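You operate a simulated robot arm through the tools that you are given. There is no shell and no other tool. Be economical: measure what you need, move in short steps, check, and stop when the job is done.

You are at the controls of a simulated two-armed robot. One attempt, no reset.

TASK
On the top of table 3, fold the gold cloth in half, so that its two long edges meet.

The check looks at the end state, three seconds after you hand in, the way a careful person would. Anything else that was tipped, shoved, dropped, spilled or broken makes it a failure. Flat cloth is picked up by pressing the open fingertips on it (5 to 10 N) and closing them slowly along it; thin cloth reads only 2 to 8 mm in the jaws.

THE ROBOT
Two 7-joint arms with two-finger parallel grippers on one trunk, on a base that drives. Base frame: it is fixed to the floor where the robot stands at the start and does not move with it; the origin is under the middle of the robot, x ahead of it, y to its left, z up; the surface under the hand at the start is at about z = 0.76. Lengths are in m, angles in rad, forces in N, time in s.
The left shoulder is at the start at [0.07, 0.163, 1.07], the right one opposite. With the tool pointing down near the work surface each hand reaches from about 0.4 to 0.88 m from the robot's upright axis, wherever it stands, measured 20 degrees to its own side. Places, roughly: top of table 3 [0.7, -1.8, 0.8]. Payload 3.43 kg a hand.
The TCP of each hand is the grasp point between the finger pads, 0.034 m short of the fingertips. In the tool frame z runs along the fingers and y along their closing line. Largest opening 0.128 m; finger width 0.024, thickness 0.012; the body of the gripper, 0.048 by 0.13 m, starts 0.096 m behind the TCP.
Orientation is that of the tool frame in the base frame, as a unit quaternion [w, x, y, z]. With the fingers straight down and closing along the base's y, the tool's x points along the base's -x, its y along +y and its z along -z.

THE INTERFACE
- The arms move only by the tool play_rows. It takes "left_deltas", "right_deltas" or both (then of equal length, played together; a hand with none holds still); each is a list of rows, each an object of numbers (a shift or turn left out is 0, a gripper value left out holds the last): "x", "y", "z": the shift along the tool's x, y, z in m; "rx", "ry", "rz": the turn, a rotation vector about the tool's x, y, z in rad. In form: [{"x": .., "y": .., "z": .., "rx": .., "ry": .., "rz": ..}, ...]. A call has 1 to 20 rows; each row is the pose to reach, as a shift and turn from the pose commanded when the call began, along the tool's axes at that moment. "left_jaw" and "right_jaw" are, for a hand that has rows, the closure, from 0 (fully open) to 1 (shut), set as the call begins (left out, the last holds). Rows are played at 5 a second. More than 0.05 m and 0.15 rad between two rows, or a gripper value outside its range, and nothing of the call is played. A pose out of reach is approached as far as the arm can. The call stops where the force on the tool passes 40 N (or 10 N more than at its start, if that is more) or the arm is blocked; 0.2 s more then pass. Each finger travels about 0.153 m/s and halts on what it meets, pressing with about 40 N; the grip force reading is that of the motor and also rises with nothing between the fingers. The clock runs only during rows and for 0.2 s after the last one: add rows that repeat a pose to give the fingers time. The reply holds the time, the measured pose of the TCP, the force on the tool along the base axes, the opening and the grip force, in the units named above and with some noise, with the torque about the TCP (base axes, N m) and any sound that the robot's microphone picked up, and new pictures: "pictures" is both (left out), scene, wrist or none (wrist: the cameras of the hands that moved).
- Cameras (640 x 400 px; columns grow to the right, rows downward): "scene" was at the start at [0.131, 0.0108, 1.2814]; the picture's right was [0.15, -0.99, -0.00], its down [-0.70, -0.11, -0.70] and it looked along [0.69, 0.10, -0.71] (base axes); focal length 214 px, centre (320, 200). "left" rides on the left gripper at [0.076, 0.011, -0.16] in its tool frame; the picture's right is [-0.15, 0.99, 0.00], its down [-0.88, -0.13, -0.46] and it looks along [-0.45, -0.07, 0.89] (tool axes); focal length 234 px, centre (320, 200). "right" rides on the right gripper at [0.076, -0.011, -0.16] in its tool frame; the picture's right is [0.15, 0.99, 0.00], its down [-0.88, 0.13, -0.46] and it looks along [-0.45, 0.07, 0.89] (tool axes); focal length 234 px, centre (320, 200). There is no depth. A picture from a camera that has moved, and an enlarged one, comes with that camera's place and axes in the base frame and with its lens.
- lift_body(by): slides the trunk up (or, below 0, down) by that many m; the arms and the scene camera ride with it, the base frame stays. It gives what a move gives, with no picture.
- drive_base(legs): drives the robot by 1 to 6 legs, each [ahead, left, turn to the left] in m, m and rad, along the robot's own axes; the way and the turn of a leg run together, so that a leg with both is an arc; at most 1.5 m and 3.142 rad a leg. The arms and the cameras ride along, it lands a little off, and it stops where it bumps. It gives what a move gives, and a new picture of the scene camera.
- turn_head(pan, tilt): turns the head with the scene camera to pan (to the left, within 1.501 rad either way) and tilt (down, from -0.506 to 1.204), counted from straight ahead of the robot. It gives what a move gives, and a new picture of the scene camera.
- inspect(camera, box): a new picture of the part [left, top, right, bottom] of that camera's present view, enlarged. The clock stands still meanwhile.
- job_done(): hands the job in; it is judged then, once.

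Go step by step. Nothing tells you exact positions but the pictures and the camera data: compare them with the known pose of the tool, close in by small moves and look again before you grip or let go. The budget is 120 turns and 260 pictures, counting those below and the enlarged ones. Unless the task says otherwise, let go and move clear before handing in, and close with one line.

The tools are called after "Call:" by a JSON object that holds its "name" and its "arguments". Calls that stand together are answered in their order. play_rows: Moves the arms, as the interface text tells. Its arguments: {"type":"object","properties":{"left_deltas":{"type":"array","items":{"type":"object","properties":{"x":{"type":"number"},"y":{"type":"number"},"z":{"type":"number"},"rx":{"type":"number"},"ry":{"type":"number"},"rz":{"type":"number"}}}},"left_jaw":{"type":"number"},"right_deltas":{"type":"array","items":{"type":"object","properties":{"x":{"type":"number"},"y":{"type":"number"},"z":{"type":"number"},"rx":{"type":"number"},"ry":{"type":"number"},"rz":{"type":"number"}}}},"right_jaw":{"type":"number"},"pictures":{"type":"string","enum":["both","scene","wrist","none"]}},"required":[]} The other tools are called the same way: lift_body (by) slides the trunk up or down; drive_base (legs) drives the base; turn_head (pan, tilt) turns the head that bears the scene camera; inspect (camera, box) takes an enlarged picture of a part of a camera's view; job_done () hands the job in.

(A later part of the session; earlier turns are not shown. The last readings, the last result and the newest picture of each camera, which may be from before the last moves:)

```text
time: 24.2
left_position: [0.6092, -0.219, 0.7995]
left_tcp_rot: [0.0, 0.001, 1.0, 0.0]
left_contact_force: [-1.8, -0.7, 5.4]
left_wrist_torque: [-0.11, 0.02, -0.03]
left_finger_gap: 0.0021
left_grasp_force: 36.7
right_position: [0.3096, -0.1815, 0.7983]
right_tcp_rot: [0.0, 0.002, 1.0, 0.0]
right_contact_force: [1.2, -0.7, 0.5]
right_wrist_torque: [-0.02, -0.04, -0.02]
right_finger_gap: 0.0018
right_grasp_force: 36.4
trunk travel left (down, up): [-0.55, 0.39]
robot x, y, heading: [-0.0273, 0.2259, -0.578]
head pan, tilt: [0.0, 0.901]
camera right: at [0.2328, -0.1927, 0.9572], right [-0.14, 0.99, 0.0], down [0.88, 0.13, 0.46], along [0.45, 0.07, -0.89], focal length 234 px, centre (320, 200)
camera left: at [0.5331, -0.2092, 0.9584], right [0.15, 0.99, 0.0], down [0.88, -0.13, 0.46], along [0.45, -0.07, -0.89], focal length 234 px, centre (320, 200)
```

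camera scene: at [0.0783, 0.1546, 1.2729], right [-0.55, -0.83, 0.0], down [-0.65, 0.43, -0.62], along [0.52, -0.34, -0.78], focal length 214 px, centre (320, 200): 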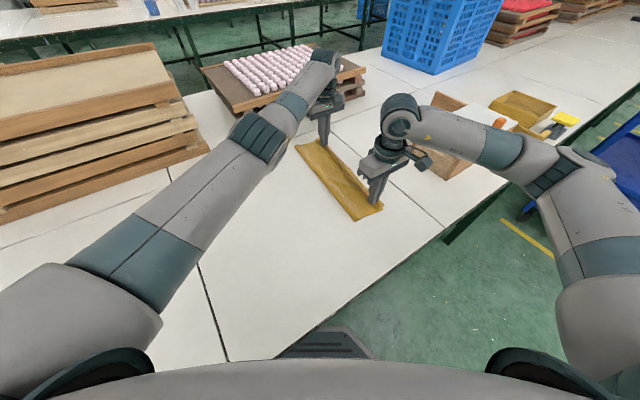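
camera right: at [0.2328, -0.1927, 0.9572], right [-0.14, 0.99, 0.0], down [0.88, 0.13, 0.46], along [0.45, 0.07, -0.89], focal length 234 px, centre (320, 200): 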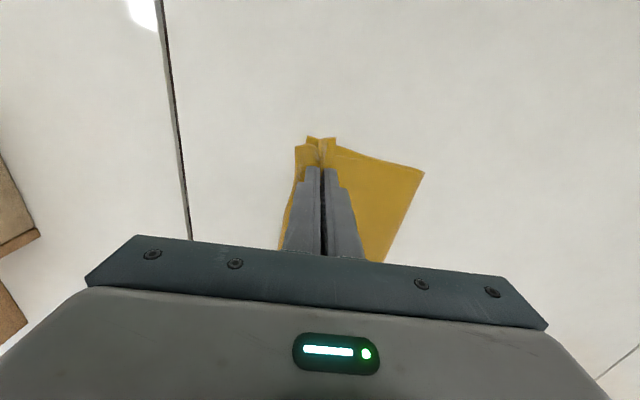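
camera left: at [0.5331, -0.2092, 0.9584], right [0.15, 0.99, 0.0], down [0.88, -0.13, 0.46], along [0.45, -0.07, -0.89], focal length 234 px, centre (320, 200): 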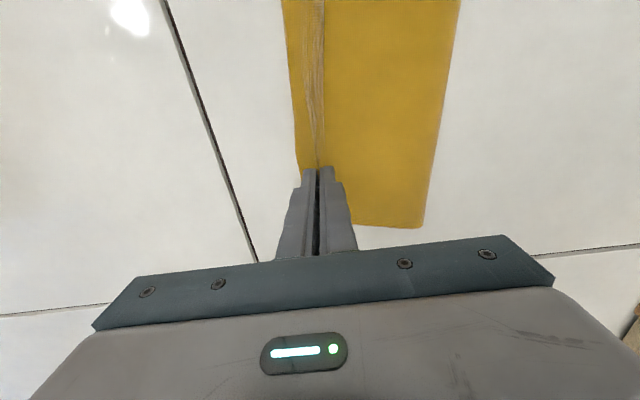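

The edges lie within a few mm of each other. I'll open both jaws a little to flatten the pinch ridge, then lift clear.

Call:
{"name": "play_rows", "arguments": {"left_deltas": [{"z": -0.002}, {"z": -0.002}, {"z": -0.002}], "right_deltas": [{"z": -0.001}, {"z": -0.001}, {"z": -0.001}], "left_jaw": 0.8, "right_jaw": 0.8, "pictures": "none"}}

Call:
{"name": "play_rows", "arguments": {"left_deltas": [{"z": -0.01}, {"z": -0.03}, {"z": -0.07}, {"z": -0.11}, {"z": -0.11}], "right_deltas": [{"z": -0.01}, {"z": -0.03}, {"z": -0.07}, {"z": -0.11}, {"z": -0.11}]}}

```text
time: 25.1
left_position: [0.6091, -0.2186, 0.8]
left_tcp_rot: [0.001, 0.002, 1.0, 0.0]
left_contact_force: [0.2, 0.6, 0.7]
left_wrist_torque: [0.0, 0.03, -0.01]
left_finger_gap: 0.0256
left_grasp_force: 0.1
right_position: [0.3098, -0.1808, 0.7979]
right_tcp_rot: [0.0, 0.002, 1.0, 0.0]
right_contact_force: [0.1, 0.2, 1.5]
right_wrist_torque: [0.02, -0.03, 0.02]
right_finger_gap: 0.0256
right_grasp_force: 0.1
trunk travel left (down, up): [-0.55, 0.39]
robot x, y, heading: [-0.0324, 0.2254, -0.583]
head pan, tilt: [0.0, 0.901]
```

```text
time: 26.2
left_position: [0.6084, -0.2165, 0.9133]
left_tcp_rot: [-0.001, 0.002, 1.0, 0.001]
left_contact_force: [0.8, -0.8, -0.6]
left_wrist_torque: [0.03, 0.0, -0.04]
left_finger_gap: 0.0258
left_grasp_force: 0.0
right_position: [0.3107, -0.18, 0.9062]
right_tcp_rot: [0.0, 0.002, 1.0, 0.001]
right_contact_force: [0.8, 0.3, -0.6]
right_wrist_torque: [0.02, 0.03, -0.01]
right_finger_gap: 0.0256
right_grasp_force: 0.0
trunk travel left (down, up): [-0.55, 0.39]
robot x, y, heading: [-0.0258, 0.2255, -0.585]
head pan, tilt: [0.0, 0.901]
camera scene: at [0.0789, 0.154, 1.2728], right [-0.55, -0.83, 0.0], down [-0.65, 0.43, -0.62], along [0.52, -0.34, -0.78], focal length 214 px, centre (320, 200)
camera right: at [0.233, -0.1914, 1.0668], right [-0.14, 0.99, 0.0], down [0.88, 0.13, 0.46], along [0.45, 0.07, -0.89], focal length 234 px, centre (320, 200)
camera left: at [0.5332, -0.2062, 1.0723], right [0.15, 0.99, 0.0], down [0.88, -0.13, 0.45], along [0.45, -0.07, -0.89], focal length 234 px, centre (320, 200)
```

scene: 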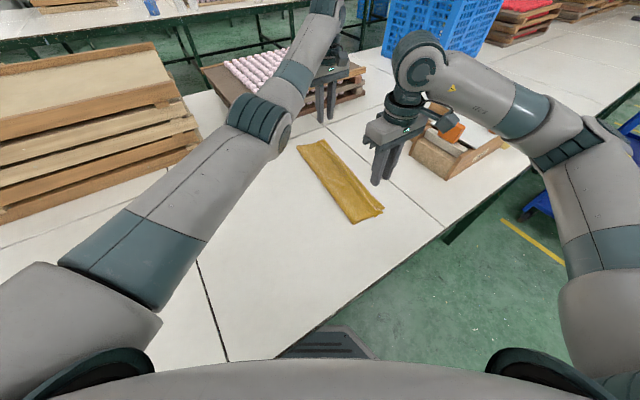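
right: 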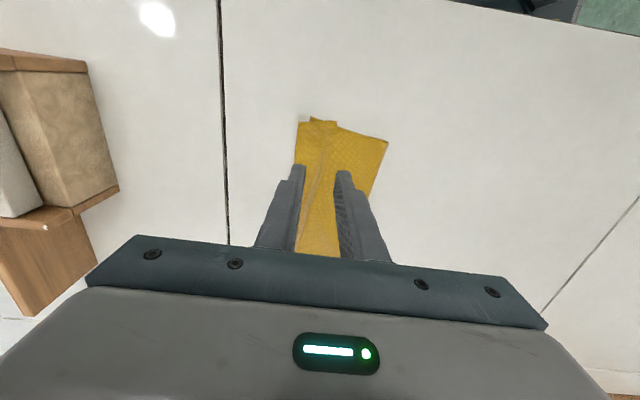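
left: 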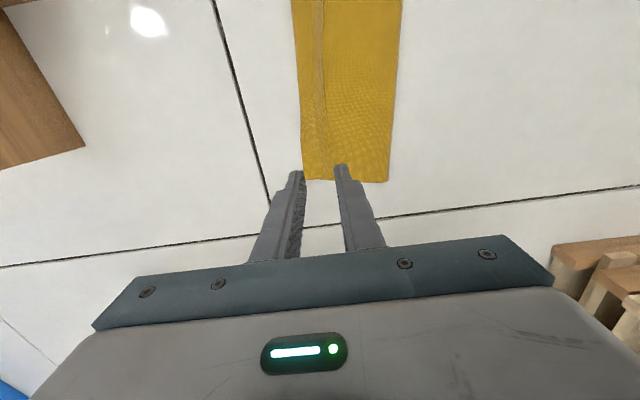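

The cloth is released and folded. I'll pull the hands clear and look at it closely.

Call:
{"name": "play_rows", "arguments": {"left_deltas": [{"z": -0.04}, {"z": -0.06, "y": 0.04}, {"z": -0.06, "y": 0.085}, {"z": -0.06, "y": 0.13}, {"z": -0.06, "y": 0.175, "x": 0.01}, {"z": -0.06, "y": 0.22, "x": 0.02}], "right_deltas": [{"z": -0.04}, {"z": -0.08}, {"z": -0.11, "y": -0.01}, {"z": -0.13, "y": -0.05}, {"z": -0.13, "y": -0.09}, {"z": -0.13, "y": -0.09}], "pictures": "both"}}

Call:
{"name": "inspect", "arguments": {"camera": "scene", "box": [280, 120, 400, 230]}}

```text
time: 27.6
left_position: [0.5892, -0.0009, 0.9713]
left_tcp_rot: [0.0, 0.003, 1.0, 0.001]
left_contact_force: [-0.6, 0.2, 0.0]
left_wrist_torque: [-0.03, 0.03, -0.02]
left_finger_gap: 0.0256
left_grasp_force: 0.1
right_position: [0.3103, -0.2708, 1.0396]
right_tcp_rot: [0.0, 0.001, 1.0, -0.001]
right_contact_force: [0.3, 1.2, 0.1]
right_wrist_torque: [-0.03, -0.03, 0.0]
right_finger_gap: 0.0258
right_grasp_force: 0.1
trunk travel left (down, up): [-0.55, 0.39]
robot x, y, heading: [-0.0295, 0.2237, -0.587]
head pan, tilt: [0.0, 0.901]
camera scene: at [0.0785, 0.1562, 1.273], right [-0.55, -0.83, 0.0], down [-0.65, 0.43, -0.62], along [0.52, -0.34, -0.78], focal length 214 px, centre (320, 200)
camera right: at [0.2335, -0.2822, 1.1996], right [-0.14, 0.99, 0.0], down [0.88, 0.13, 0.46], along [0.45, 0.06, -0.89], focal length 234 px, centre (320, 200)
camera left: at [0.5141, 0.0103, 1.1308], right [0.15, 0.99, 0.0], down [0.88, -0.13, 0.45], along [0.45, -0.07, -0.89], focal length 234 px, centre (320, 200)
```

scene: 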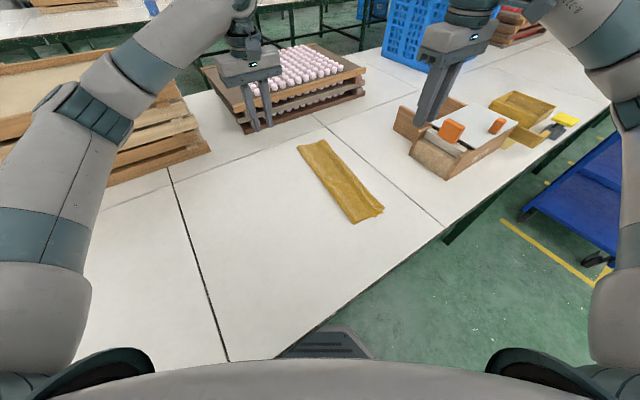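
right: 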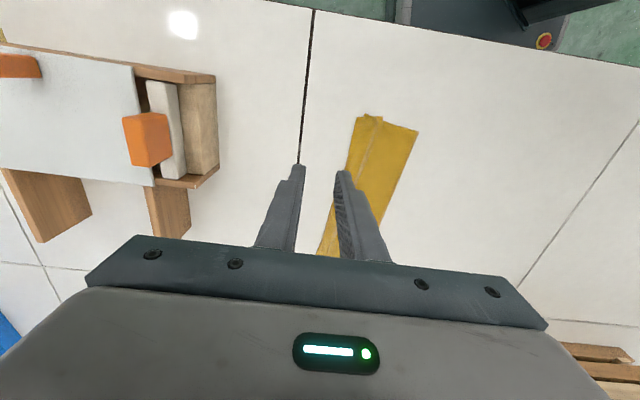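
left: 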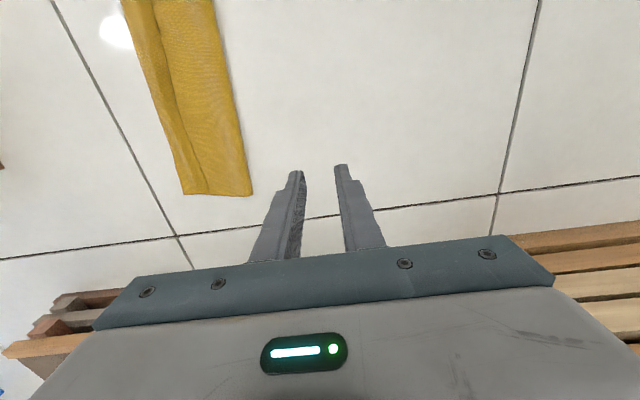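

```text
3.64 times, centred on (340, 175) of scene
camera zoom: at [0.0785, 0.1562, 1.273], right [-0.55, -0.83, 0.0], down [-0.65, 0.43, -0.62], along [0.52, -0.34, -0.78], focal length 780 px, centre (247, 291)
```

zoom: 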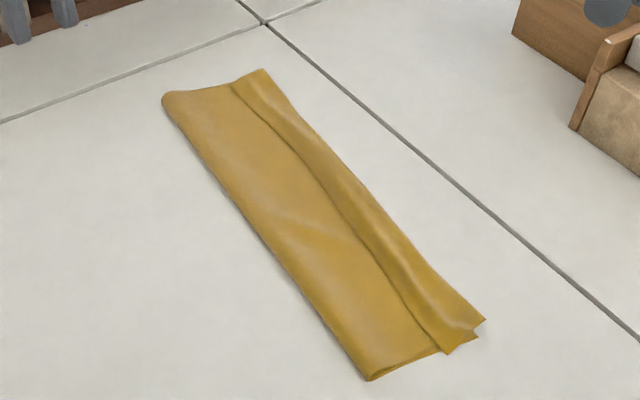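

The long edges meet within about 1 cm, but a narrow pleat from the pinch seems to remain along the upper layer. I'll enlarge the wrist views to understand it.

Call:
{"name": "inspect", "arguments": {"camera": "right", "box": [310, 100, 430, 260]}}

Call:
{"name": "inspect", "arguments": {"camera": "left", "box": [110, 0, 270, 210]}}

Call:
{"name": "inspect", "arguments": {"camera": "scene", "box": [335, 185, 395, 230]}}

```text
2.50 times, centred on (370, 180) of right
camera zoom: at [0.2335, -0.2822, 1.1996], right [-0.14, 0.99, 0.0], down [0.88, 0.13, 0.46], along [0.45, 0.06, -0.89], focal length 585 px, centre (195, 250)
```

zoom: 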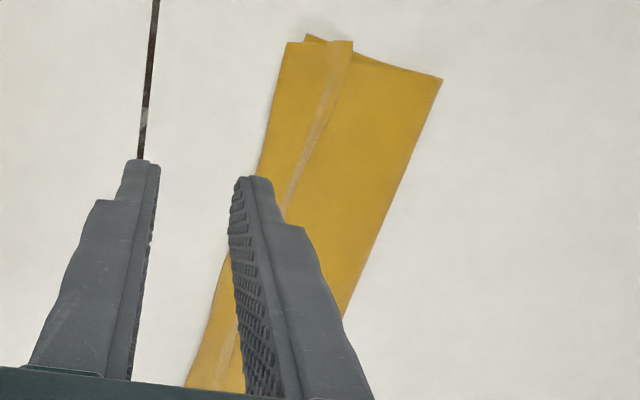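

```text
1.90 times, centred on (190, 105) of left
camera zoom: at [0.5141, 0.0103, 1.1308], right [0.15, 0.99, 0.0], down [0.88, -0.13, 0.45], along [0.45, -0.07, -0.89], focal length 446 px, centre (568, 381)
```

zoom: 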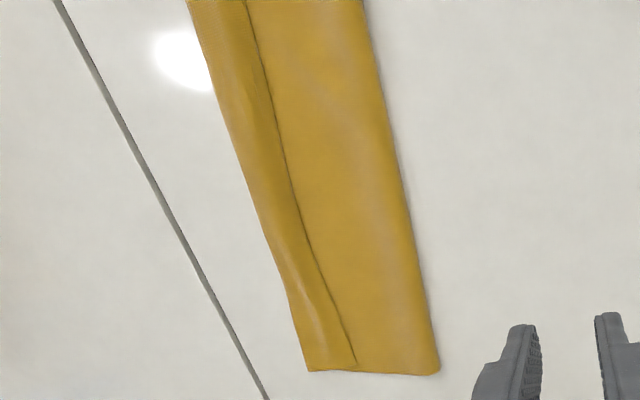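

```text
8.89 times, centred on (365, 208) of scene
camera zoom: at [0.0785, 0.1562, 1.273], right [-0.55, -0.83, 0.0], down [-0.65, 0.43, -0.62], along [0.52, -0.34, -0.78], focal length 1906 px, centre (-80, 133)
```

zoom: 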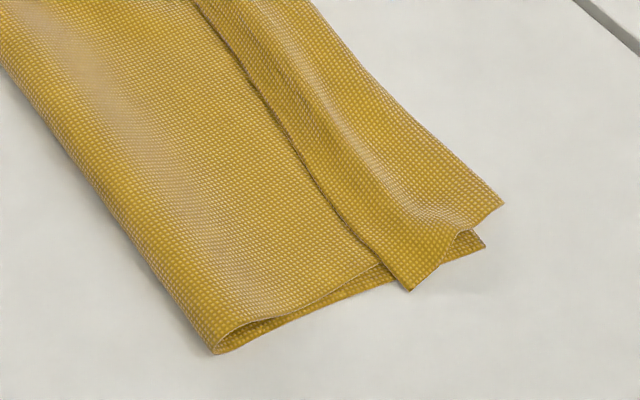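

Now it's clear: the upper layer's last ~4.5 cm is turned back on top as a hem with its free edge at the line. I need to unroll it outward, then set the edge onto the lower edge. First I'll shift the base 0.1 m along the table for better reach.

Call:
{"name": "drive_base", "arguments": {"legs": [[0.055, -0.083, 0]]}}

```text
time: 28.8
left_position: [0.5915, -0.1015, 0.9704]
left_tcp_rot: [0.0, 0.0, 1.0, 0.001]
left_contact_force: [-0.2, -0.7, 1.5]
left_wrist_torque: [0.04, -0.02, 0.01]
left_finger_gap: 0.0257
left_grasp_force: 0.3
right_position: [0.3119, -0.3702, 1.0394]
right_tcp_rot: [0.0, 0.001, 1.0, 0.0]
right_contact_force: [0.4, -0.8, 0.2]
right_wrist_torque: [0.01, 0.0, 0.0]
right_finger_gap: 0.0254
right_grasp_force: 0.0
trunk travel left (down, up): [-0.55, 0.39]
robot x, y, heading: [-0.0265, 0.1269, -0.586]
head pan, tilt: [0.0, 0.901]
camera scene: at [0.0797, 0.0542, 1.2729], right [-0.55, -0.83, 0.0], down [-0.65, 0.43, -0.62], along [0.52, -0.34, -0.78], focal length 214 px, centre (320, 200)
```

scene: 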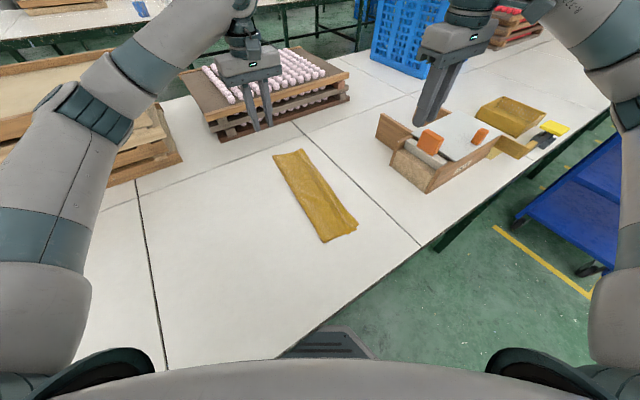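

The hem's free edge runs from about (0.278, −0.166) to (0.656, −0.21). I'll shut both jaws and bring the fingertips over the hem, just outside the free edge.

Call:
{"name": "play_rows", "arguments": {"left_deltas": [{"y": -0.02}, {"x": -0.01, "y": -0.04, "z": 0.01}, {"x": -0.02, "y": -0.065, "z": 0.03}, {"x": -0.0285, "y": -0.09, "z": 0.06}, {"x": -0.0285, "y": -0.1135, "z": 0.09}, {"x": -0.0285, "y": -0.1135, "z": 0.115}, {"x": -0.0285, "y": -0.1135, "z": 0.14}, {"x": -0.0285, "y": -0.1135, "z": 0.14}], "right_deltas": [{"y": 0.035, "z": 0.02}, {"y": 0.07, "z": 0.04}, {"y": 0.105, "z": 0.065}, {"y": 0.14, "z": 0.095}, {"y": 0.17, "z": 0.13}, {"y": 0.19, "z": 0.17}, {"y": 0.19, "z": 0.209}, {"y": 0.19, "z": 0.209}], "left_jaw": 1.0, "right_jaw": 1.0, "pictures": "wrist"}}

```text
time: 30.6
left_position: [0.619, -0.2118, 0.8323]
left_tcp_rot: [0.0, 0.001, 1.0, 0.0]
left_contact_force: [0.0, 0.4, -0.2]
left_wrist_torque: [-0.04, 0.02, 0.02]
left_finger_gap: 0.0
left_grasp_force: 32.7
right_position: [0.3133, -0.184, 0.8275]
right_tcp_rot: [0.0, 0.0, 1.0, 0.001]
right_contact_force: [0.3, -0.2, 0.1]
right_wrist_torque: [0.0, 0.01, 0.01]
right_finger_gap: 0.0
right_grasp_force: 33.0
trunk travel left (down, up): [-0.55, 0.39]
robot x, y, heading: [-0.0275, 0.1233, -0.584]
head pan, tilt: [0.0, 0.901]
camera right: at [0.2364, -0.1943, 0.9873], right [-0.14, 0.99, 0.0], down [0.88, 0.13, 0.46], along [0.45, 0.07, -0.89], focal length 234 px, centre (320, 200)
camera left: at [0.5437, -0.2021, 0.9912], right [0.15, 0.99, 0.0], down [0.88, -0.13, 0.46], along [0.45, -0.07, -0.89], focal length 234 px, centre (320, 200)
```

right: 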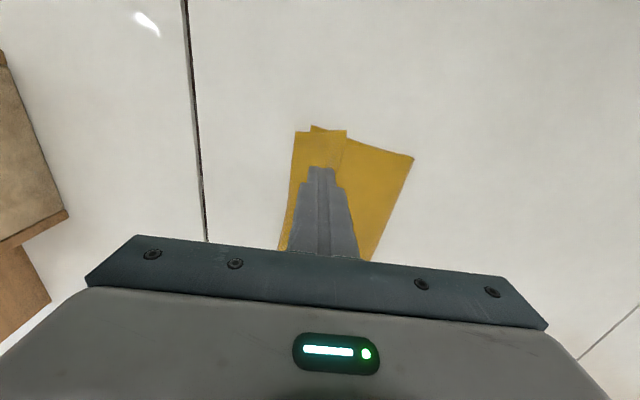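
left: 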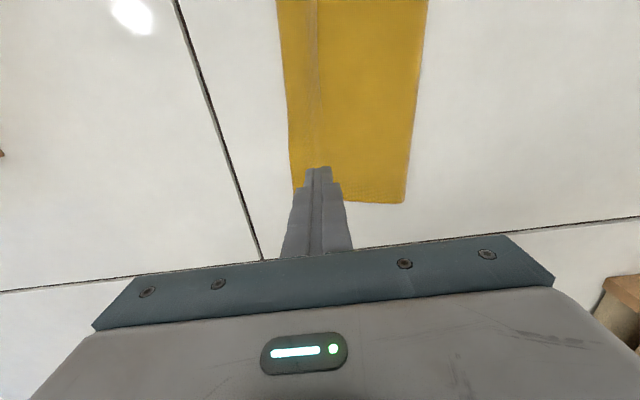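

The right fingertip is on the hem; the left needs about 8 mm outward. I'll lower both gently until they touch.

Call:
{"name": "play_rows", "arguments": {"left_deltas": [{"y": -0.008, "z": 0.015}, {"y": -0.008, "z": 0.027}, {"y": -0.008, "z": 0.032}], "right_deltas": [{"y": 0.003, "z": 0.015}, {"y": 0.003, "z": 0.023}, {"y": 0.003, "z": 0.027}], "pictures": "none"}}

```text
time: 31.4
left_position: [0.6207, -0.222, 0.8004]
left_tcp_rot: [0.0, 0.001, 1.0, 0.0]
left_contact_force: [0.4, -1.2, 0.0]
left_wrist_torque: [-0.02, 0.01, 0.04]
left_finger_gap: 0.0
left_grasp_force: 32.6
right_position: [0.3134, -0.1802, 0.8015]
right_tcp_rot: [0.002, 0.001, 1.0, 0.0]
right_contact_force: [-0.4, 0.3, 0.7]
right_wrist_torque: [0.01, 0.01, 0.01]
right_finger_gap: 0.0003
right_grasp_force: 33.1
trunk travel left (down, up): [-0.55, 0.39]
robot x, y, heading: [-0.0266, 0.1264, -0.582]
head pan, tilt: [0.0, 0.901]
```

Call:
{"name": "play_rows", "arguments": {"left_deltas": [{"z": 0.001}, {"z": 0.002}], "right_deltas": [{"z": 0.001}, {"z": 0.002}], "pictures": "none"}}

```text
time: 32.0
left_position: [0.6187, -0.2212, 0.7979]
left_tcp_rot: [0.0, 0.0, 1.0, 0.001]
left_contact_force: [0.9, 0.3, 0.5]
left_wrist_torque: [-0.02, 0.0, 0.04]
left_finger_gap: 0.0
left_grasp_force: 32.7
right_position: [0.3134, -0.1782, 0.8006]
right_tcp_rot: [0.0, 0.001, 1.0, 0.001]
right_contact_force: [-0.1, 0.3, 0.4]
right_wrist_torque: [0.0, -0.03, 0.01]
right_finger_gap: 0.0001
right_grasp_force: 33.2
trunk travel left (down, up): [-0.55, 0.39]
robot x, y, heading: [-0.0218, 0.1262, -0.577]
head pan, tilt: [0.0, 0.901]
```

Call:
{"name": "play_rows", "arguments": {"left_deltas": [{"z": 0.001}, {"z": 0.0015}], "right_deltas": [{"z": 0.0015}, {"z": 0.003}], "pictures": "none"}}

```text
time: 32.6
left_position: [0.6202, -0.2225, 0.7974]
left_tcp_rot: [0.0, 0.001, 1.0, -0.001]
left_contact_force: [-0.7, -0.4, 3.1]
left_wrist_torque: [-0.02, 0.03, 0.0]
left_finger_gap: 0.0
left_grasp_force: 32.5
right_position: [0.3132, -0.1786, 0.7986]
right_tcp_rot: [0.0, 0.0, 1.0, 0.0]
right_contact_force: [0.1, 0.3, -0.4]
right_wrist_torque: [0.01, -0.02, -0.03]
right_finger_gap: 0.0
right_grasp_force: 32.7
trunk travel left (down, up): [-0.55, 0.39]
robot x, y, heading: [-0.0257, 0.1217, -0.581]
head pan, tilt: [0.0, 0.901]
```

The left is touching at 3 N. I'll lower the right a bit more and start a short outward sweep.

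Call:
{"name": "play_rows", "arguments": {"left_deltas": [{"z": 0.0}, {"z": 0.0}, {"y": -0.01}, {"y": -0.02}, {"y": -0.03}], "right_deltas": [{"z": 0.001}, {"z": 0.0018}, {"z": 0.0018, "y": -0.01}, {"z": 0.0018, "y": -0.02}, {"z": 0.0018, "y": -0.03}], "pictures": "wrist"}}

Call:
{"name": "inspect", "arguments": {"camera": "right", "box": [250, 90, 450, 270]}}

```text
time: 33.8
left_position: [0.6193, -0.2531, 0.7969]
left_tcp_rot: [-0.001, 0.001, 1.0, 0.001]
left_contact_force: [-1.0, 1.7, 4.6]
left_wrist_torque: [0.04, 0.04, -0.01]
left_finger_gap: 0.0001
left_grasp_force: 32.2
right_position: [0.3134, -0.2083, 0.7972]
right_tcp_rot: [0.001, 0.002, 1.0, 0.0]
right_contact_force: [1.2, 0.6, 2.8]
right_wrist_torque: [0.0, -0.01, 0.0]
right_finger_gap: 0.0002
right_grasp_force: 33.3
trunk travel left (down, up): [-0.55, 0.39]
robot x, y, heading: [-0.0272, 0.131, -0.58]
head pan, tilt: [0.0, 0.901]
camera right: at [0.2361, -0.2196, 0.9566], right [-0.14, 0.99, 0.0], down [0.88, 0.13, 0.46], along [0.45, 0.07, -0.89], focal length 234 px, centre (320, 200)
camera left: at [0.5428, -0.2422, 0.9564], right [0.15, 0.99, 0.0], down [0.88, -0.13, 0.46], along [0.45, -0.07, -0.89], focal length 234 px, centre (320, 200)
```

right: 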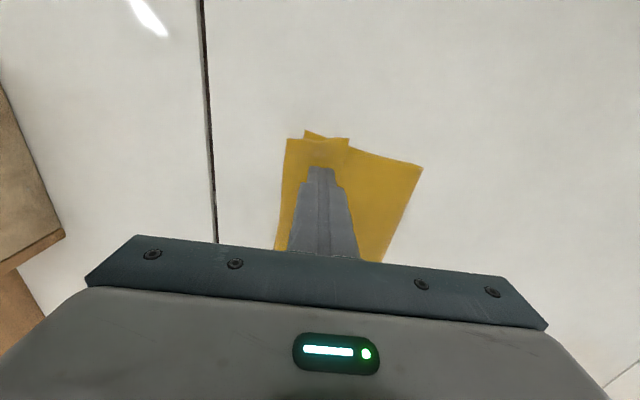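
left: 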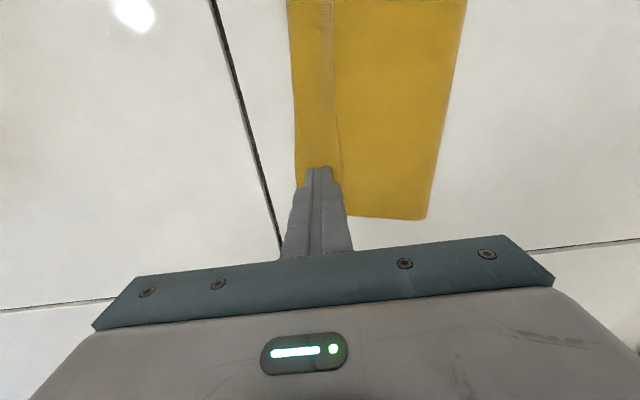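

```text
2.22 times, centred on (350, 180) of right
camera zoom: at [0.2361, -0.2196, 0.9566], right [-0.14, 0.99, 0.0], down [0.88, 0.13, 0.46], along [0.45, 0.07, -0.89], focal length 520 px, centre (253, 244)
```

zoom: 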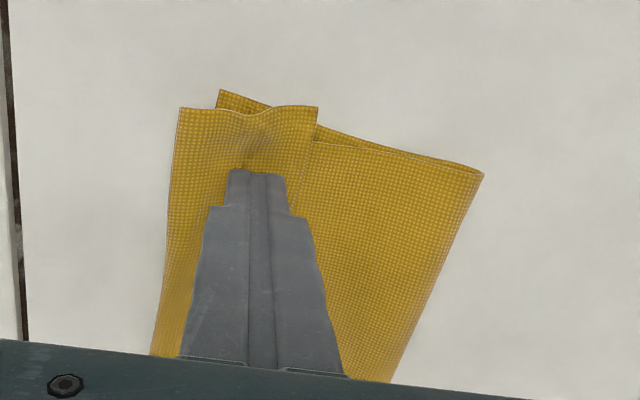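

Sweeping just drags the whole stack, about 2 cm. I'll lift off and look closely at both ends: the hem's corners seem to stick out past the other layers, so I could grip them there.

Call:
{"name": "play_rows", "arguments": {"left_deltas": [{"z": -0.03}, {"z": -0.07}, {"z": -0.1, "x": 0.03}, {"z": -0.12, "x": 0.07}, {"z": -0.12, "x": 0.09}], "right_deltas": [{"z": -0.03}, {"z": -0.07}, {"z": -0.1, "y": -0.02}, {"z": -0.12, "y": -0.06}, {"z": -0.12, "y": -0.1}], "pictures": "both"}}

Call:
{"name": "inspect", "arguments": {"camera": "scene", "box": [270, 140, 370, 240]}}

Call:
{"name": "inspect", "arguments": {"camera": "left", "box": [240, 100, 480, 260]}}

```text
time: 35.0
left_position: [0.5285, -0.2516, 0.9157]
left_tcp_rot: [-0.001, 0.001, 1.0, 0.0]
left_contact_force: [-0.8, -0.4, -0.2]
left_wrist_torque: [0.01, -0.02, 0.0]
left_finger_gap: 0.0002
left_grasp_force: 33.2
right_position: [0.3111, -0.3127, 0.9141]
right_tcp_rot: [0.001, 0.001, 1.0, 0.001]
right_contact_force: [0.3, 0.1, 0.5]
right_wrist_torque: [0.02, 0.01, 0.0]
right_finger_gap: 0.0
right_grasp_force: 32.6
trunk travel left (down, up): [-0.55, 0.39]
robot x, y, heading: [-0.0235, 0.124, -0.583]
head pan, tilt: [0.0, 0.901]
camera scene: at [0.0795, 0.0537, 1.2728], right [-0.55, -0.83, 0.0], down [-0.65, 0.43, -0.62], along [0.52, -0.34, -0.78], focal length 214 px, centre (320, 200)
camera right: at [0.2352, -0.3248, 1.0736], right [-0.15, 0.99, 0.0], down [0.88, 0.13, 0.46], along [0.45, 0.07, -0.89], focal length 234 px, centre (320, 200)
camera left: at [0.4535, -0.2413, 1.0743], right [0.15, 0.99, 0.0], down [0.88, -0.13, 0.45], along [0.45, -0.07, -0.89], focal length 234 px, centre (320, 200)
```

scene: 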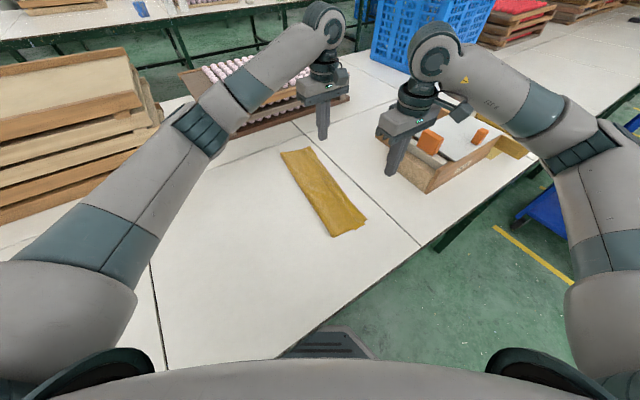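
right: 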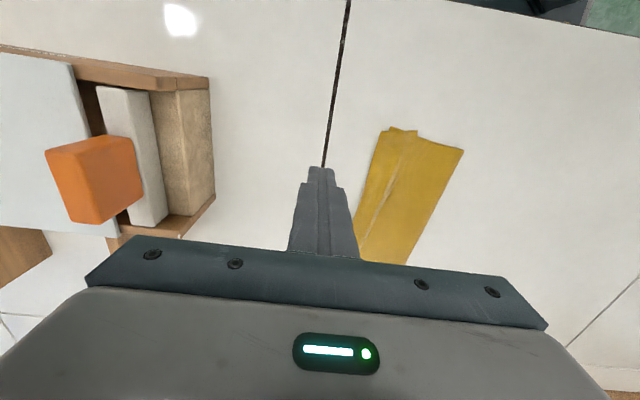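
left: 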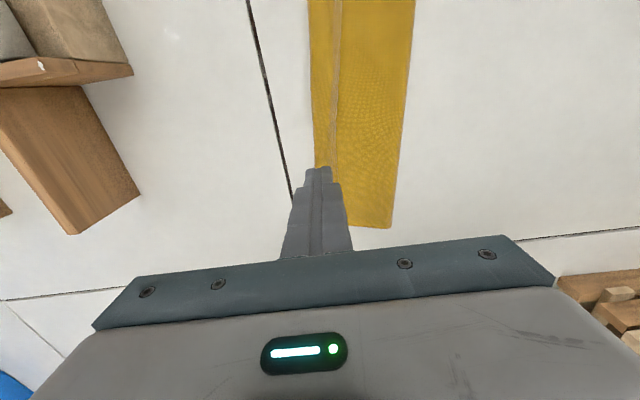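

```text
4.00 times, centred on (320, 190) of scene
camera zoom: at [0.0795, 0.0537, 1.2728], right [-0.55, -0.83, 0.0], down [-0.65, 0.43, -0.62], along [0.52, -0.34, -0.78], focal length 858 px, centre (320, 240)
```

zoom: 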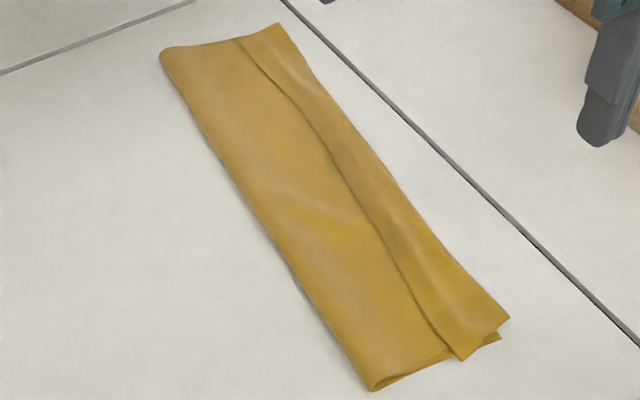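

```text
2.50 times, centred on (360, 180) of left
camera zoom: at [0.4535, -0.2413, 1.0743], right [0.15, 0.99, 0.0], down [0.88, -0.13, 0.45], along [0.45, -0.07, -0.89], focal length 585 px, centre (220, 250)
```

zoom: 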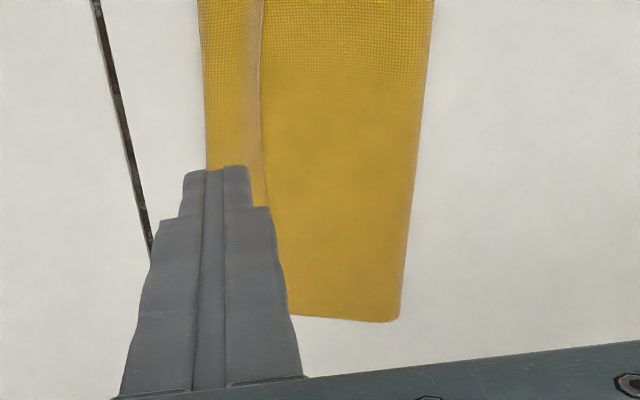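

The hem's near corner tip at about (0.277, −0.193) pokes a few mm past the other layers. I'll bring the right hand, slightly open, over that tip to pinch just that corner.

Call:
{"name": "play_rows", "arguments": {"right_deltas": [{"y": 0.04, "x": 0.015}, {"y": 0.08, "x": 0.03}, {"y": 0.1077, "x": 0.038, "z": 0.03}, {"y": 0.1077, "x": 0.038, "z": 0.07}, {"y": 0.1077, "x": 0.038, "z": 0.1}, {"y": 0.1077, "x": 0.038, "z": 0.1}], "left_deltas": [{"y": 0.02}, {"y": 0.05}, {"y": 0.08, "z": -0.02}, {"y": 0.12, "z": -0.03}, {"y": 0.16, "z": -0.03}, {"y": 0.19, "z": -0.03}], "right_jaw": 0.78, "pictures": "wrist"}}

Call:
{"name": "inspect", "arguments": {"camera": "right", "box": [260, 100, 420, 230]}}

Call:
{"name": "inspect", "arguments": {"camera": "left", "box": [50, 90, 290, 260]}}

```text
time: 36.4
left_position: [0.529, -0.0596, 0.9462]
left_tcp_rot: [0.001, 0.001, 1.0, -0.001]
left_contact_force: [0.1, 1.4, -0.3]
left_wrist_torque: [-0.02, 0.05, -0.01]
left_finger_gap: 0.0001
left_grasp_force: 32.8
right_position: [0.2766, -0.2013, 0.8172]
right_tcp_rot: [0.0, 0.002, 1.0, 0.001]
right_contact_force: [0.1, 0.5, 0.5]
right_wrist_torque: [-0.06, -0.01, 0.01]
right_finger_gap: 0.0285
right_grasp_force: 0.1
trunk travel left (down, up): [-0.55, 0.39]
robot x, y, heading: [-0.0253, 0.1224, -0.578]
head pan, tilt: [0.0, 0.901]
camera right: at [0.1994, -0.2137, 0.9763], right [-0.14, 0.99, 0.0], down [0.88, 0.13, 0.46], along [0.45, 0.06, -0.89], focal length 234 px, centre (320, 200)
camera left: at [0.4533, -0.0501, 1.1061], right [0.15, 0.99, 0.0], down [0.88, -0.13, 0.46], along [0.45, -0.07, -0.89], focal length 234 px, centre (320, 200)
```

right: 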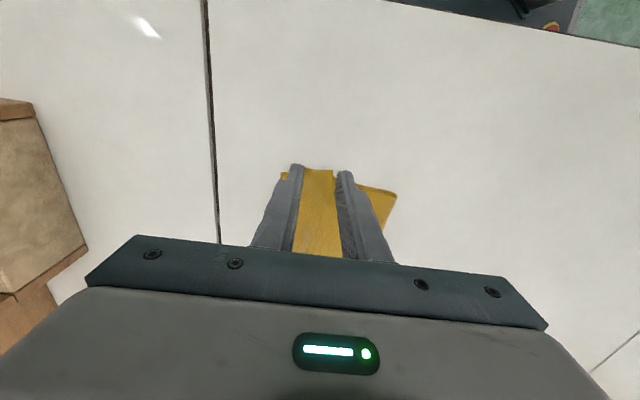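
left: 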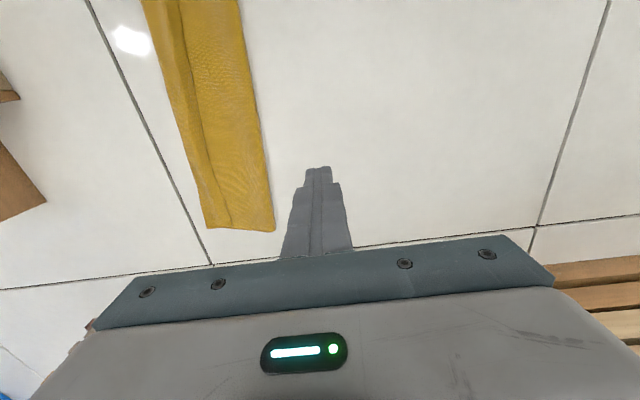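

```text
3.08 times, centred on (340, 165) of right
camera zoom: at [0.1994, -0.2137, 0.9763], right [-0.14, 0.99, 0.0], down [0.88, 0.13, 0.46], along [0.45, 0.06, -0.89], focal length 720 px, centre (258, 308)
```

zoom: 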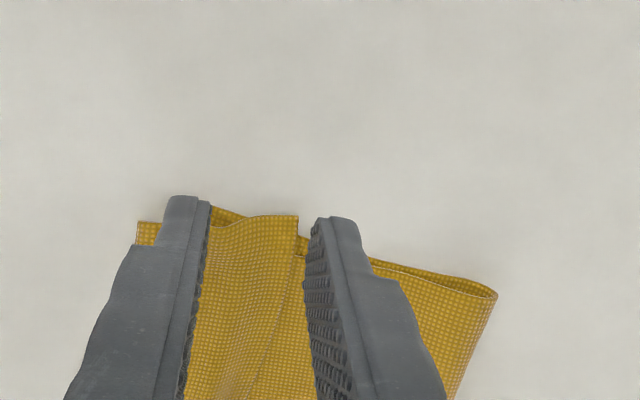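

```text
2.35 times, centred on (170, 175) of left
camera zoom: at [0.4533, -0.0501, 1.1061], right [0.15, 0.99, 0.0], down [0.88, -0.13, 0.46], along [0.45, -0.07, -0.89], focal length 551 px, centre (673, 259)
```

zoom: 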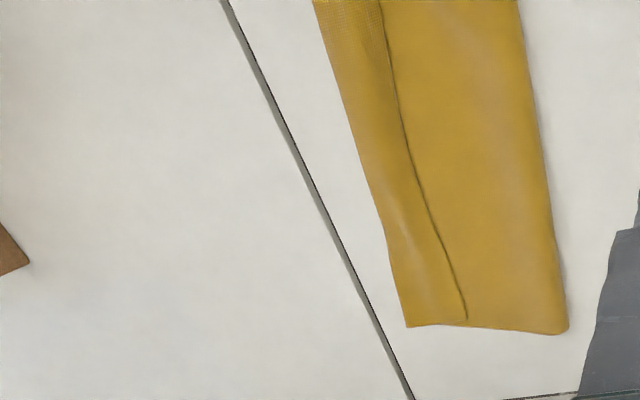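

Gripping that corner alone would also catch the lower layer. Instead I'll turn both hands so their opened fingers form four pushers along the hem's free edge, then nudge that edge outward so the hem flips over. First I'll turn and hover just inside the line.

Call:
{"name": "play_rows", "arguments": {"right_deltas": [{"z": -0.03, "rz": 0.13}, {"z": -0.06, "rz": 0.26}, {"x": -0.01, "z": -0.07, "rz": 0.39}, {"x": -0.02, "z": -0.07, "rz": 0.52}, {"x": -0.03, "y": 0.005, "z": -0.07, "rz": 0.65}, {"x": -0.04, "y": 0.01, "z": -0.07, "rz": 0.78}, {"x": -0.05, "y": 0.015, "z": -0.07, "rz": 0.91}, {"x": -0.06, "y": 0.0193, "z": -0.07, "rz": 1.04}, {"x": -0.07, "y": 0.0193, "z": -0.07, "rz": 1.17}, {"x": -0.08, "y": 0.0193, "z": -0.07, "rz": 1.3}, {"x": -0.0884, "y": 0.0193, "z": -0.07, "rz": 1.43}, {"x": -0.0884, "y": 0.0193, "z": -0.07, "rz": 1.56}, {"x": -0.0884, "y": 0.0193, "z": -0.07, "rz": 1.69}, {"x": -0.0884, "y": 0.0193, "z": -0.07, "rz": 1.69}], "left_deltas": [{"rz": 0.13}, {"rz": 0.26}, {"x": -0.01, "y": -0.01, "rz": 0.39}, {"x": -0.02, "y": -0.025, "rz": 0.52}, {"x": -0.03, "y": -0.04, "rz": 0.65}, {"x": -0.04, "y": -0.055, "rz": 0.78}, {"x": -0.046, "y": -0.07, "rz": 0.91}, {"x": -0.046, "y": -0.09, "rz": 1.04}, {"x": -0.046, "y": -0.11, "rz": 1.17}, {"x": -0.046, "y": -0.13, "z": 0.02, "rz": 1.3}, {"x": -0.046, "y": -0.1474, "z": 0.04, "rz": 1.43}, {"x": -0.046, "y": -0.1474, "z": 0.06, "rz": 1.56}, {"x": -0.046, "y": -0.1474, "z": 0.066, "rz": 1.69}, {"x": -0.046, "y": -0.1474, "z": 0.066, "rz": 1.69}], "right_jaw": 0.22, "left_jaw": 0.22, "pictures": "both"}}

```text
time: 39.4
left_position: [0.5769, -0.2103, 0.8796]
left_tcp_rot: [0.0, 0.749, 0.663, 0.0]
left_contact_force: [-0.1, 1.0, -0.1]
left_wrist_torque: [0.0, 0.0, 0.0]
left_finger_gap: 0.0997
left_grasp_force: 0.0
right_position: [0.3612, -0.1817, 0.8866]
right_tcp_rot: [0.0, 0.749, 0.662, 0.0]
right_contact_force: [-0.5, 0.1, -0.8]
right_wrist_torque: [0.03, 0.03, 0.04]
right_finger_gap: 0.0997
right_grasp_force: 0.1
trunk travel left (down, up): [-0.55, 0.39]
robot x, y, heading: [-0.0276, 0.1259, -0.584]
head pan, tilt: [0.0, 0.901]
camera scene: at [0.0798, 0.055, 1.2729], right [-0.55, -0.83, 0.0], down [-0.65, 0.43, -0.62], along [0.52, -0.34, -0.78], focal length 214 px, centre (320, 200)
camera right: at [0.3597, -0.1053, 1.0458], right [1.0, 0.02, 0.0], down [0.02, -0.89, 0.46], along [0.01, -0.46, -0.89], focal length 234 px, centre (320, 200)
camera left: at [0.5976, -0.137, 1.0391], right [0.96, -0.27, 0.0], down [-0.24, -0.86, 0.46], along [-0.12, -0.44, -0.89], focal length 234 px, centre (320, 200)
```

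scene: 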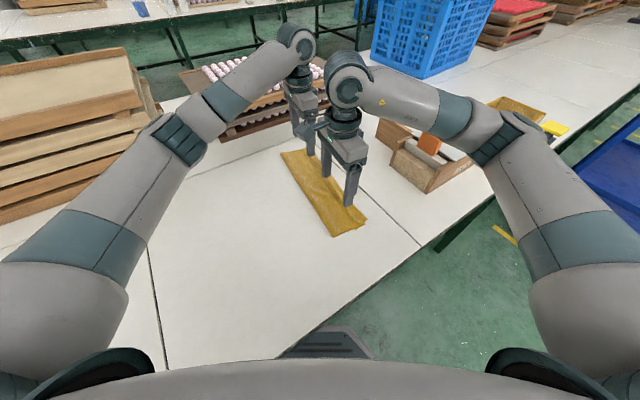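
right: 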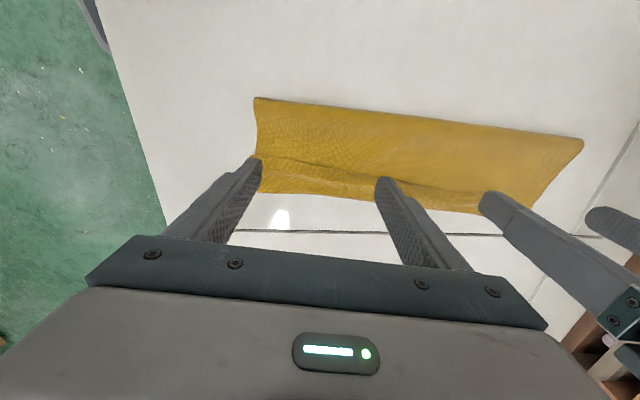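
left: 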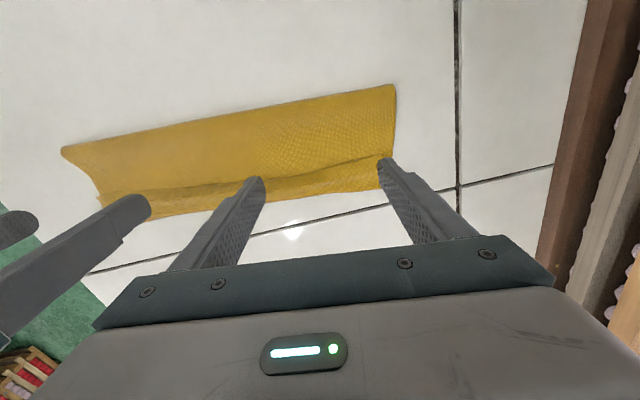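

The fingers are lined up about 2 cm inside the hem's free edge. I'll lower them to light contact.

Call:
{"name": "play_rows", "arguments": {"left_deltas": [{"z": 0.04}, {"z": 0.07}, {"z": 0.079}, {"z": 0.081}], "right_deltas": [{"z": 0.04}, {"z": 0.075}, {"z": 0.085}, {"z": 0.088}], "pictures": "none"}}

```text
time: 40.4
left_position: [0.5745, -0.2107, 0.7975]
left_tcp_rot: [0.001, 0.749, 0.663, -0.001]
left_contact_force: [0.0, -0.5, 0.8]
left_wrist_torque: [-0.02, 0.01, 0.03]
left_finger_gap: 0.0995
left_grasp_force: 0.1
right_position: [0.3638, -0.1808, 0.7972]
right_tcp_rot: [0.0, 0.749, 0.663, 0.0]
right_contact_force: [0.3, 0.3, 0.4]
right_wrist_torque: [-0.01, 0.05, -0.01]
right_finger_gap: 0.0998
right_grasp_force: 0.0
trunk travel left (down, up): [-0.55, 0.39]
robot x, y, heading: [-0.0285, 0.1245, -0.577]
head pan, tilt: [0.0, 0.901]
```

The tips are just at the surface. I'll push outward 3 cm and look.

Call:
{"name": "play_rows", "arguments": {"left_deltas": [{"z": 0.0008}, {"z": 0.0008, "x": -0.008}, {"z": 0.0008, "x": -0.016}, {"z": 0.0008, "x": -0.024}, {"z": 0.0008, "x": -0.03}], "right_deltas": [{"z": 0.0008}, {"z": 0.0008, "x": -0.008}, {"z": 0.0008, "x": -0.016}, {"z": 0.0008, "x": -0.024}, {"z": 0.0008, "x": -0.03}], "pictures": "wrist"}}

Call:
{"name": "inspect", "arguments": {"camera": "right", "box": [210, 70, 530, 250]}}

```text
time: 41.6
left_position: [0.5724, -0.2397, 0.7978]
left_tcp_rot: [0.0, 0.749, 0.663, -0.001]
left_contact_force: [-0.2, 0.0, -0.2]
left_wrist_torque: [-0.01, -0.01, 0.01]
left_finger_gap: 0.1001
left_grasp_force: 0.0
right_position: [0.3608, -0.2103, 0.7974]
right_tcp_rot: [0.0, 0.749, 0.663, 0.0]
right_contact_force: [-0.1, -0.3, 0.5]
right_wrist_torque: [-0.01, -0.01, 0.0]
right_finger_gap: 0.0997
right_grasp_force: 0.1
trunk travel left (down, up): [-0.55, 0.39]
robot x, y, heading: [-0.0256, 0.1258, -0.58]
head pan, tilt: [0.0, 0.901]
camera right: at [0.357, -0.1345, 0.9573], right [1.0, 0.03, 0.0], down [0.02, -0.89, 0.46], along [0.01, -0.46, -0.89], focal length 234 px, centre (320, 200)
camera left: at [0.5921, -0.1679, 0.9569], right [0.96, -0.27, 0.0], down [-0.24, -0.86, 0.46], along [-0.12, -0.44, -0.89], focal length 234 px, centre (320, 200)
```

right: 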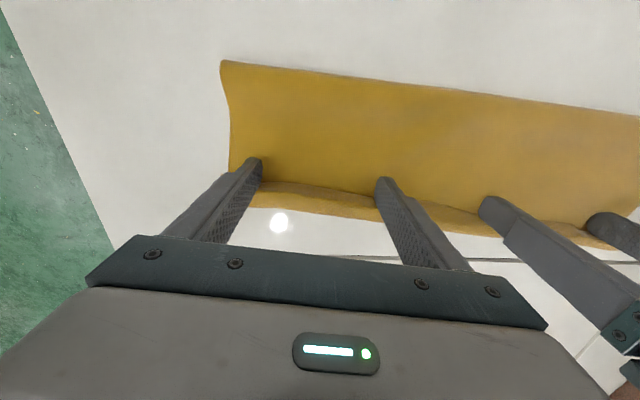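
left: 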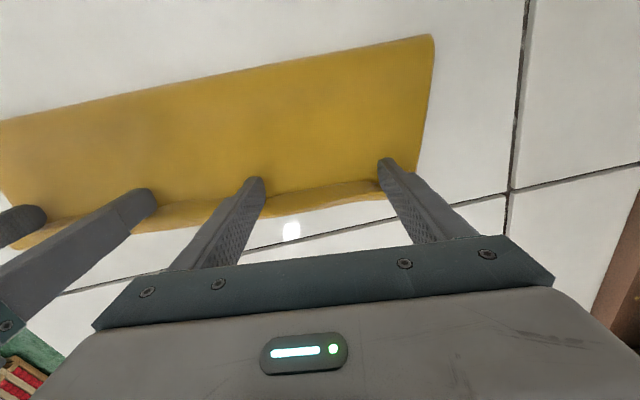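

```text
2.00 times, centred on (370, 160) of right
camera zoom: at [0.357, -0.1345, 0.9573], right [1.0, 0.03, 0.0], down [0.02, -0.89, 0.46], along [0.01, -0.46, -0.89], focal length 468 px, centre (220, 280)
```

zoom: 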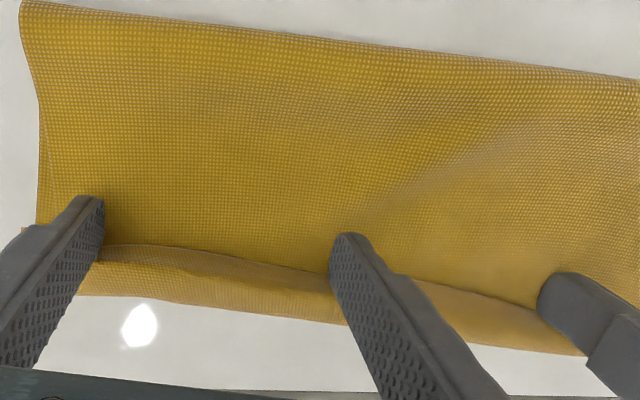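

It works: the hem's edge is being pushed up and outward while the rest stays put. I'll continue 3.5 cm.

Call:
{"name": "play_rows", "arguments": {"left_deltas": [{"x": -0.007}, {"x": -0.014}, {"x": -0.021}, {"x": -0.028}, {"x": -0.035}], "right_deltas": [{"x": -0.007}, {"x": -0.014}, {"x": -0.021}, {"x": -0.028}, {"x": -0.035}], "pictures": "wrist"}}

Call:
{"name": "inspect", "arguments": {"camera": "right", "box": [210, 30, 530, 250]}}

```text
time: 42.8
left_position: [0.5671, -0.2729, 0.7985]
left_tcp_rot: [-0.001, 0.749, 0.663, 0.0]
left_contact_force: [-0.2, -0.3, 0.1]
left_wrist_torque: [-0.01, -0.01, 0.0]
left_finger_gap: 0.1
left_grasp_force: 0.0
right_position: [0.354, -0.2456, 0.7982]
right_tcp_rot: [0.0, 0.748, 0.663, 0.0]
right_contact_force: [0.0, -0.8, 0.0]
right_wrist_torque: [-0.01, 0.01, 0.01]
right_finger_gap: 0.0996
right_grasp_force: 0.1
trunk travel left (down, up): [-0.55, 0.39]
robot x, y, heading: [-0.0258, 0.1266, -0.579]
head pan, tilt: [0.0, 0.901]
camera right: at [0.3523, -0.1702, 0.9574], right [1.0, 0.03, 0.0], down [0.02, -0.89, 0.46], along [0.01, -0.46, -0.89], focal length 234 px, centre (320, 200)
camera left: at [0.5878, -0.2012, 0.9573], right [0.96, -0.27, 0.0], down [-0.24, -0.86, 0.46], along [-0.12, -0.44, -0.89], focal length 234 px, centre (320, 200)
```

right: 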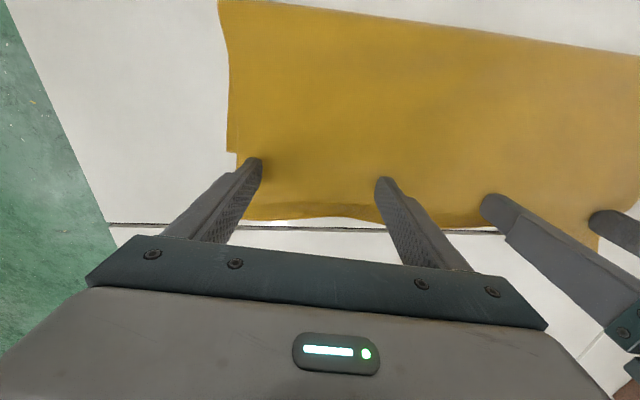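
left: 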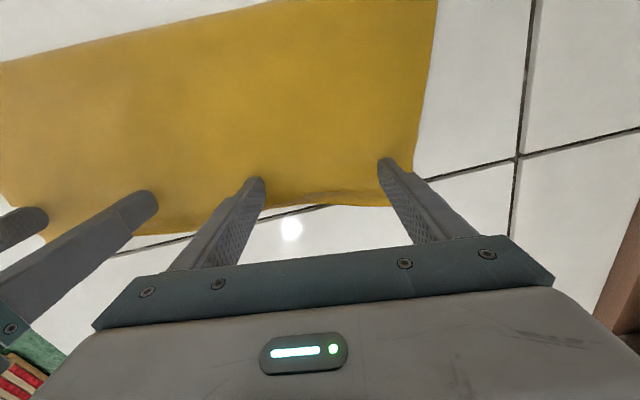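

```text
1.82 times, centred on (370, 140) of right
camera zoom: at [0.3523, -0.1702, 0.9574], right [1.0, 0.03, 0.0], down [0.02, -0.89, 0.46], along [0.01, -0.46, -0.89], focal length 426 px, centre (229, 309)
```

zoom: 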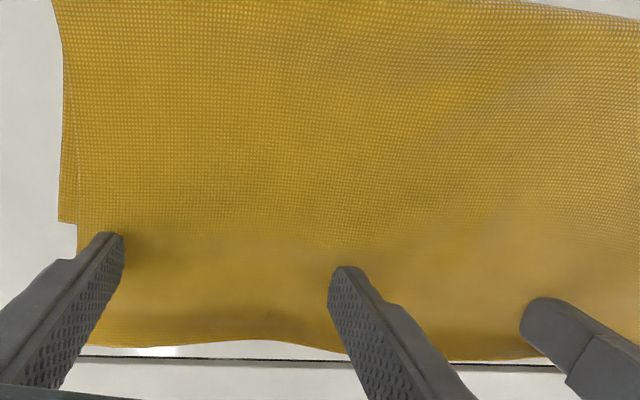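

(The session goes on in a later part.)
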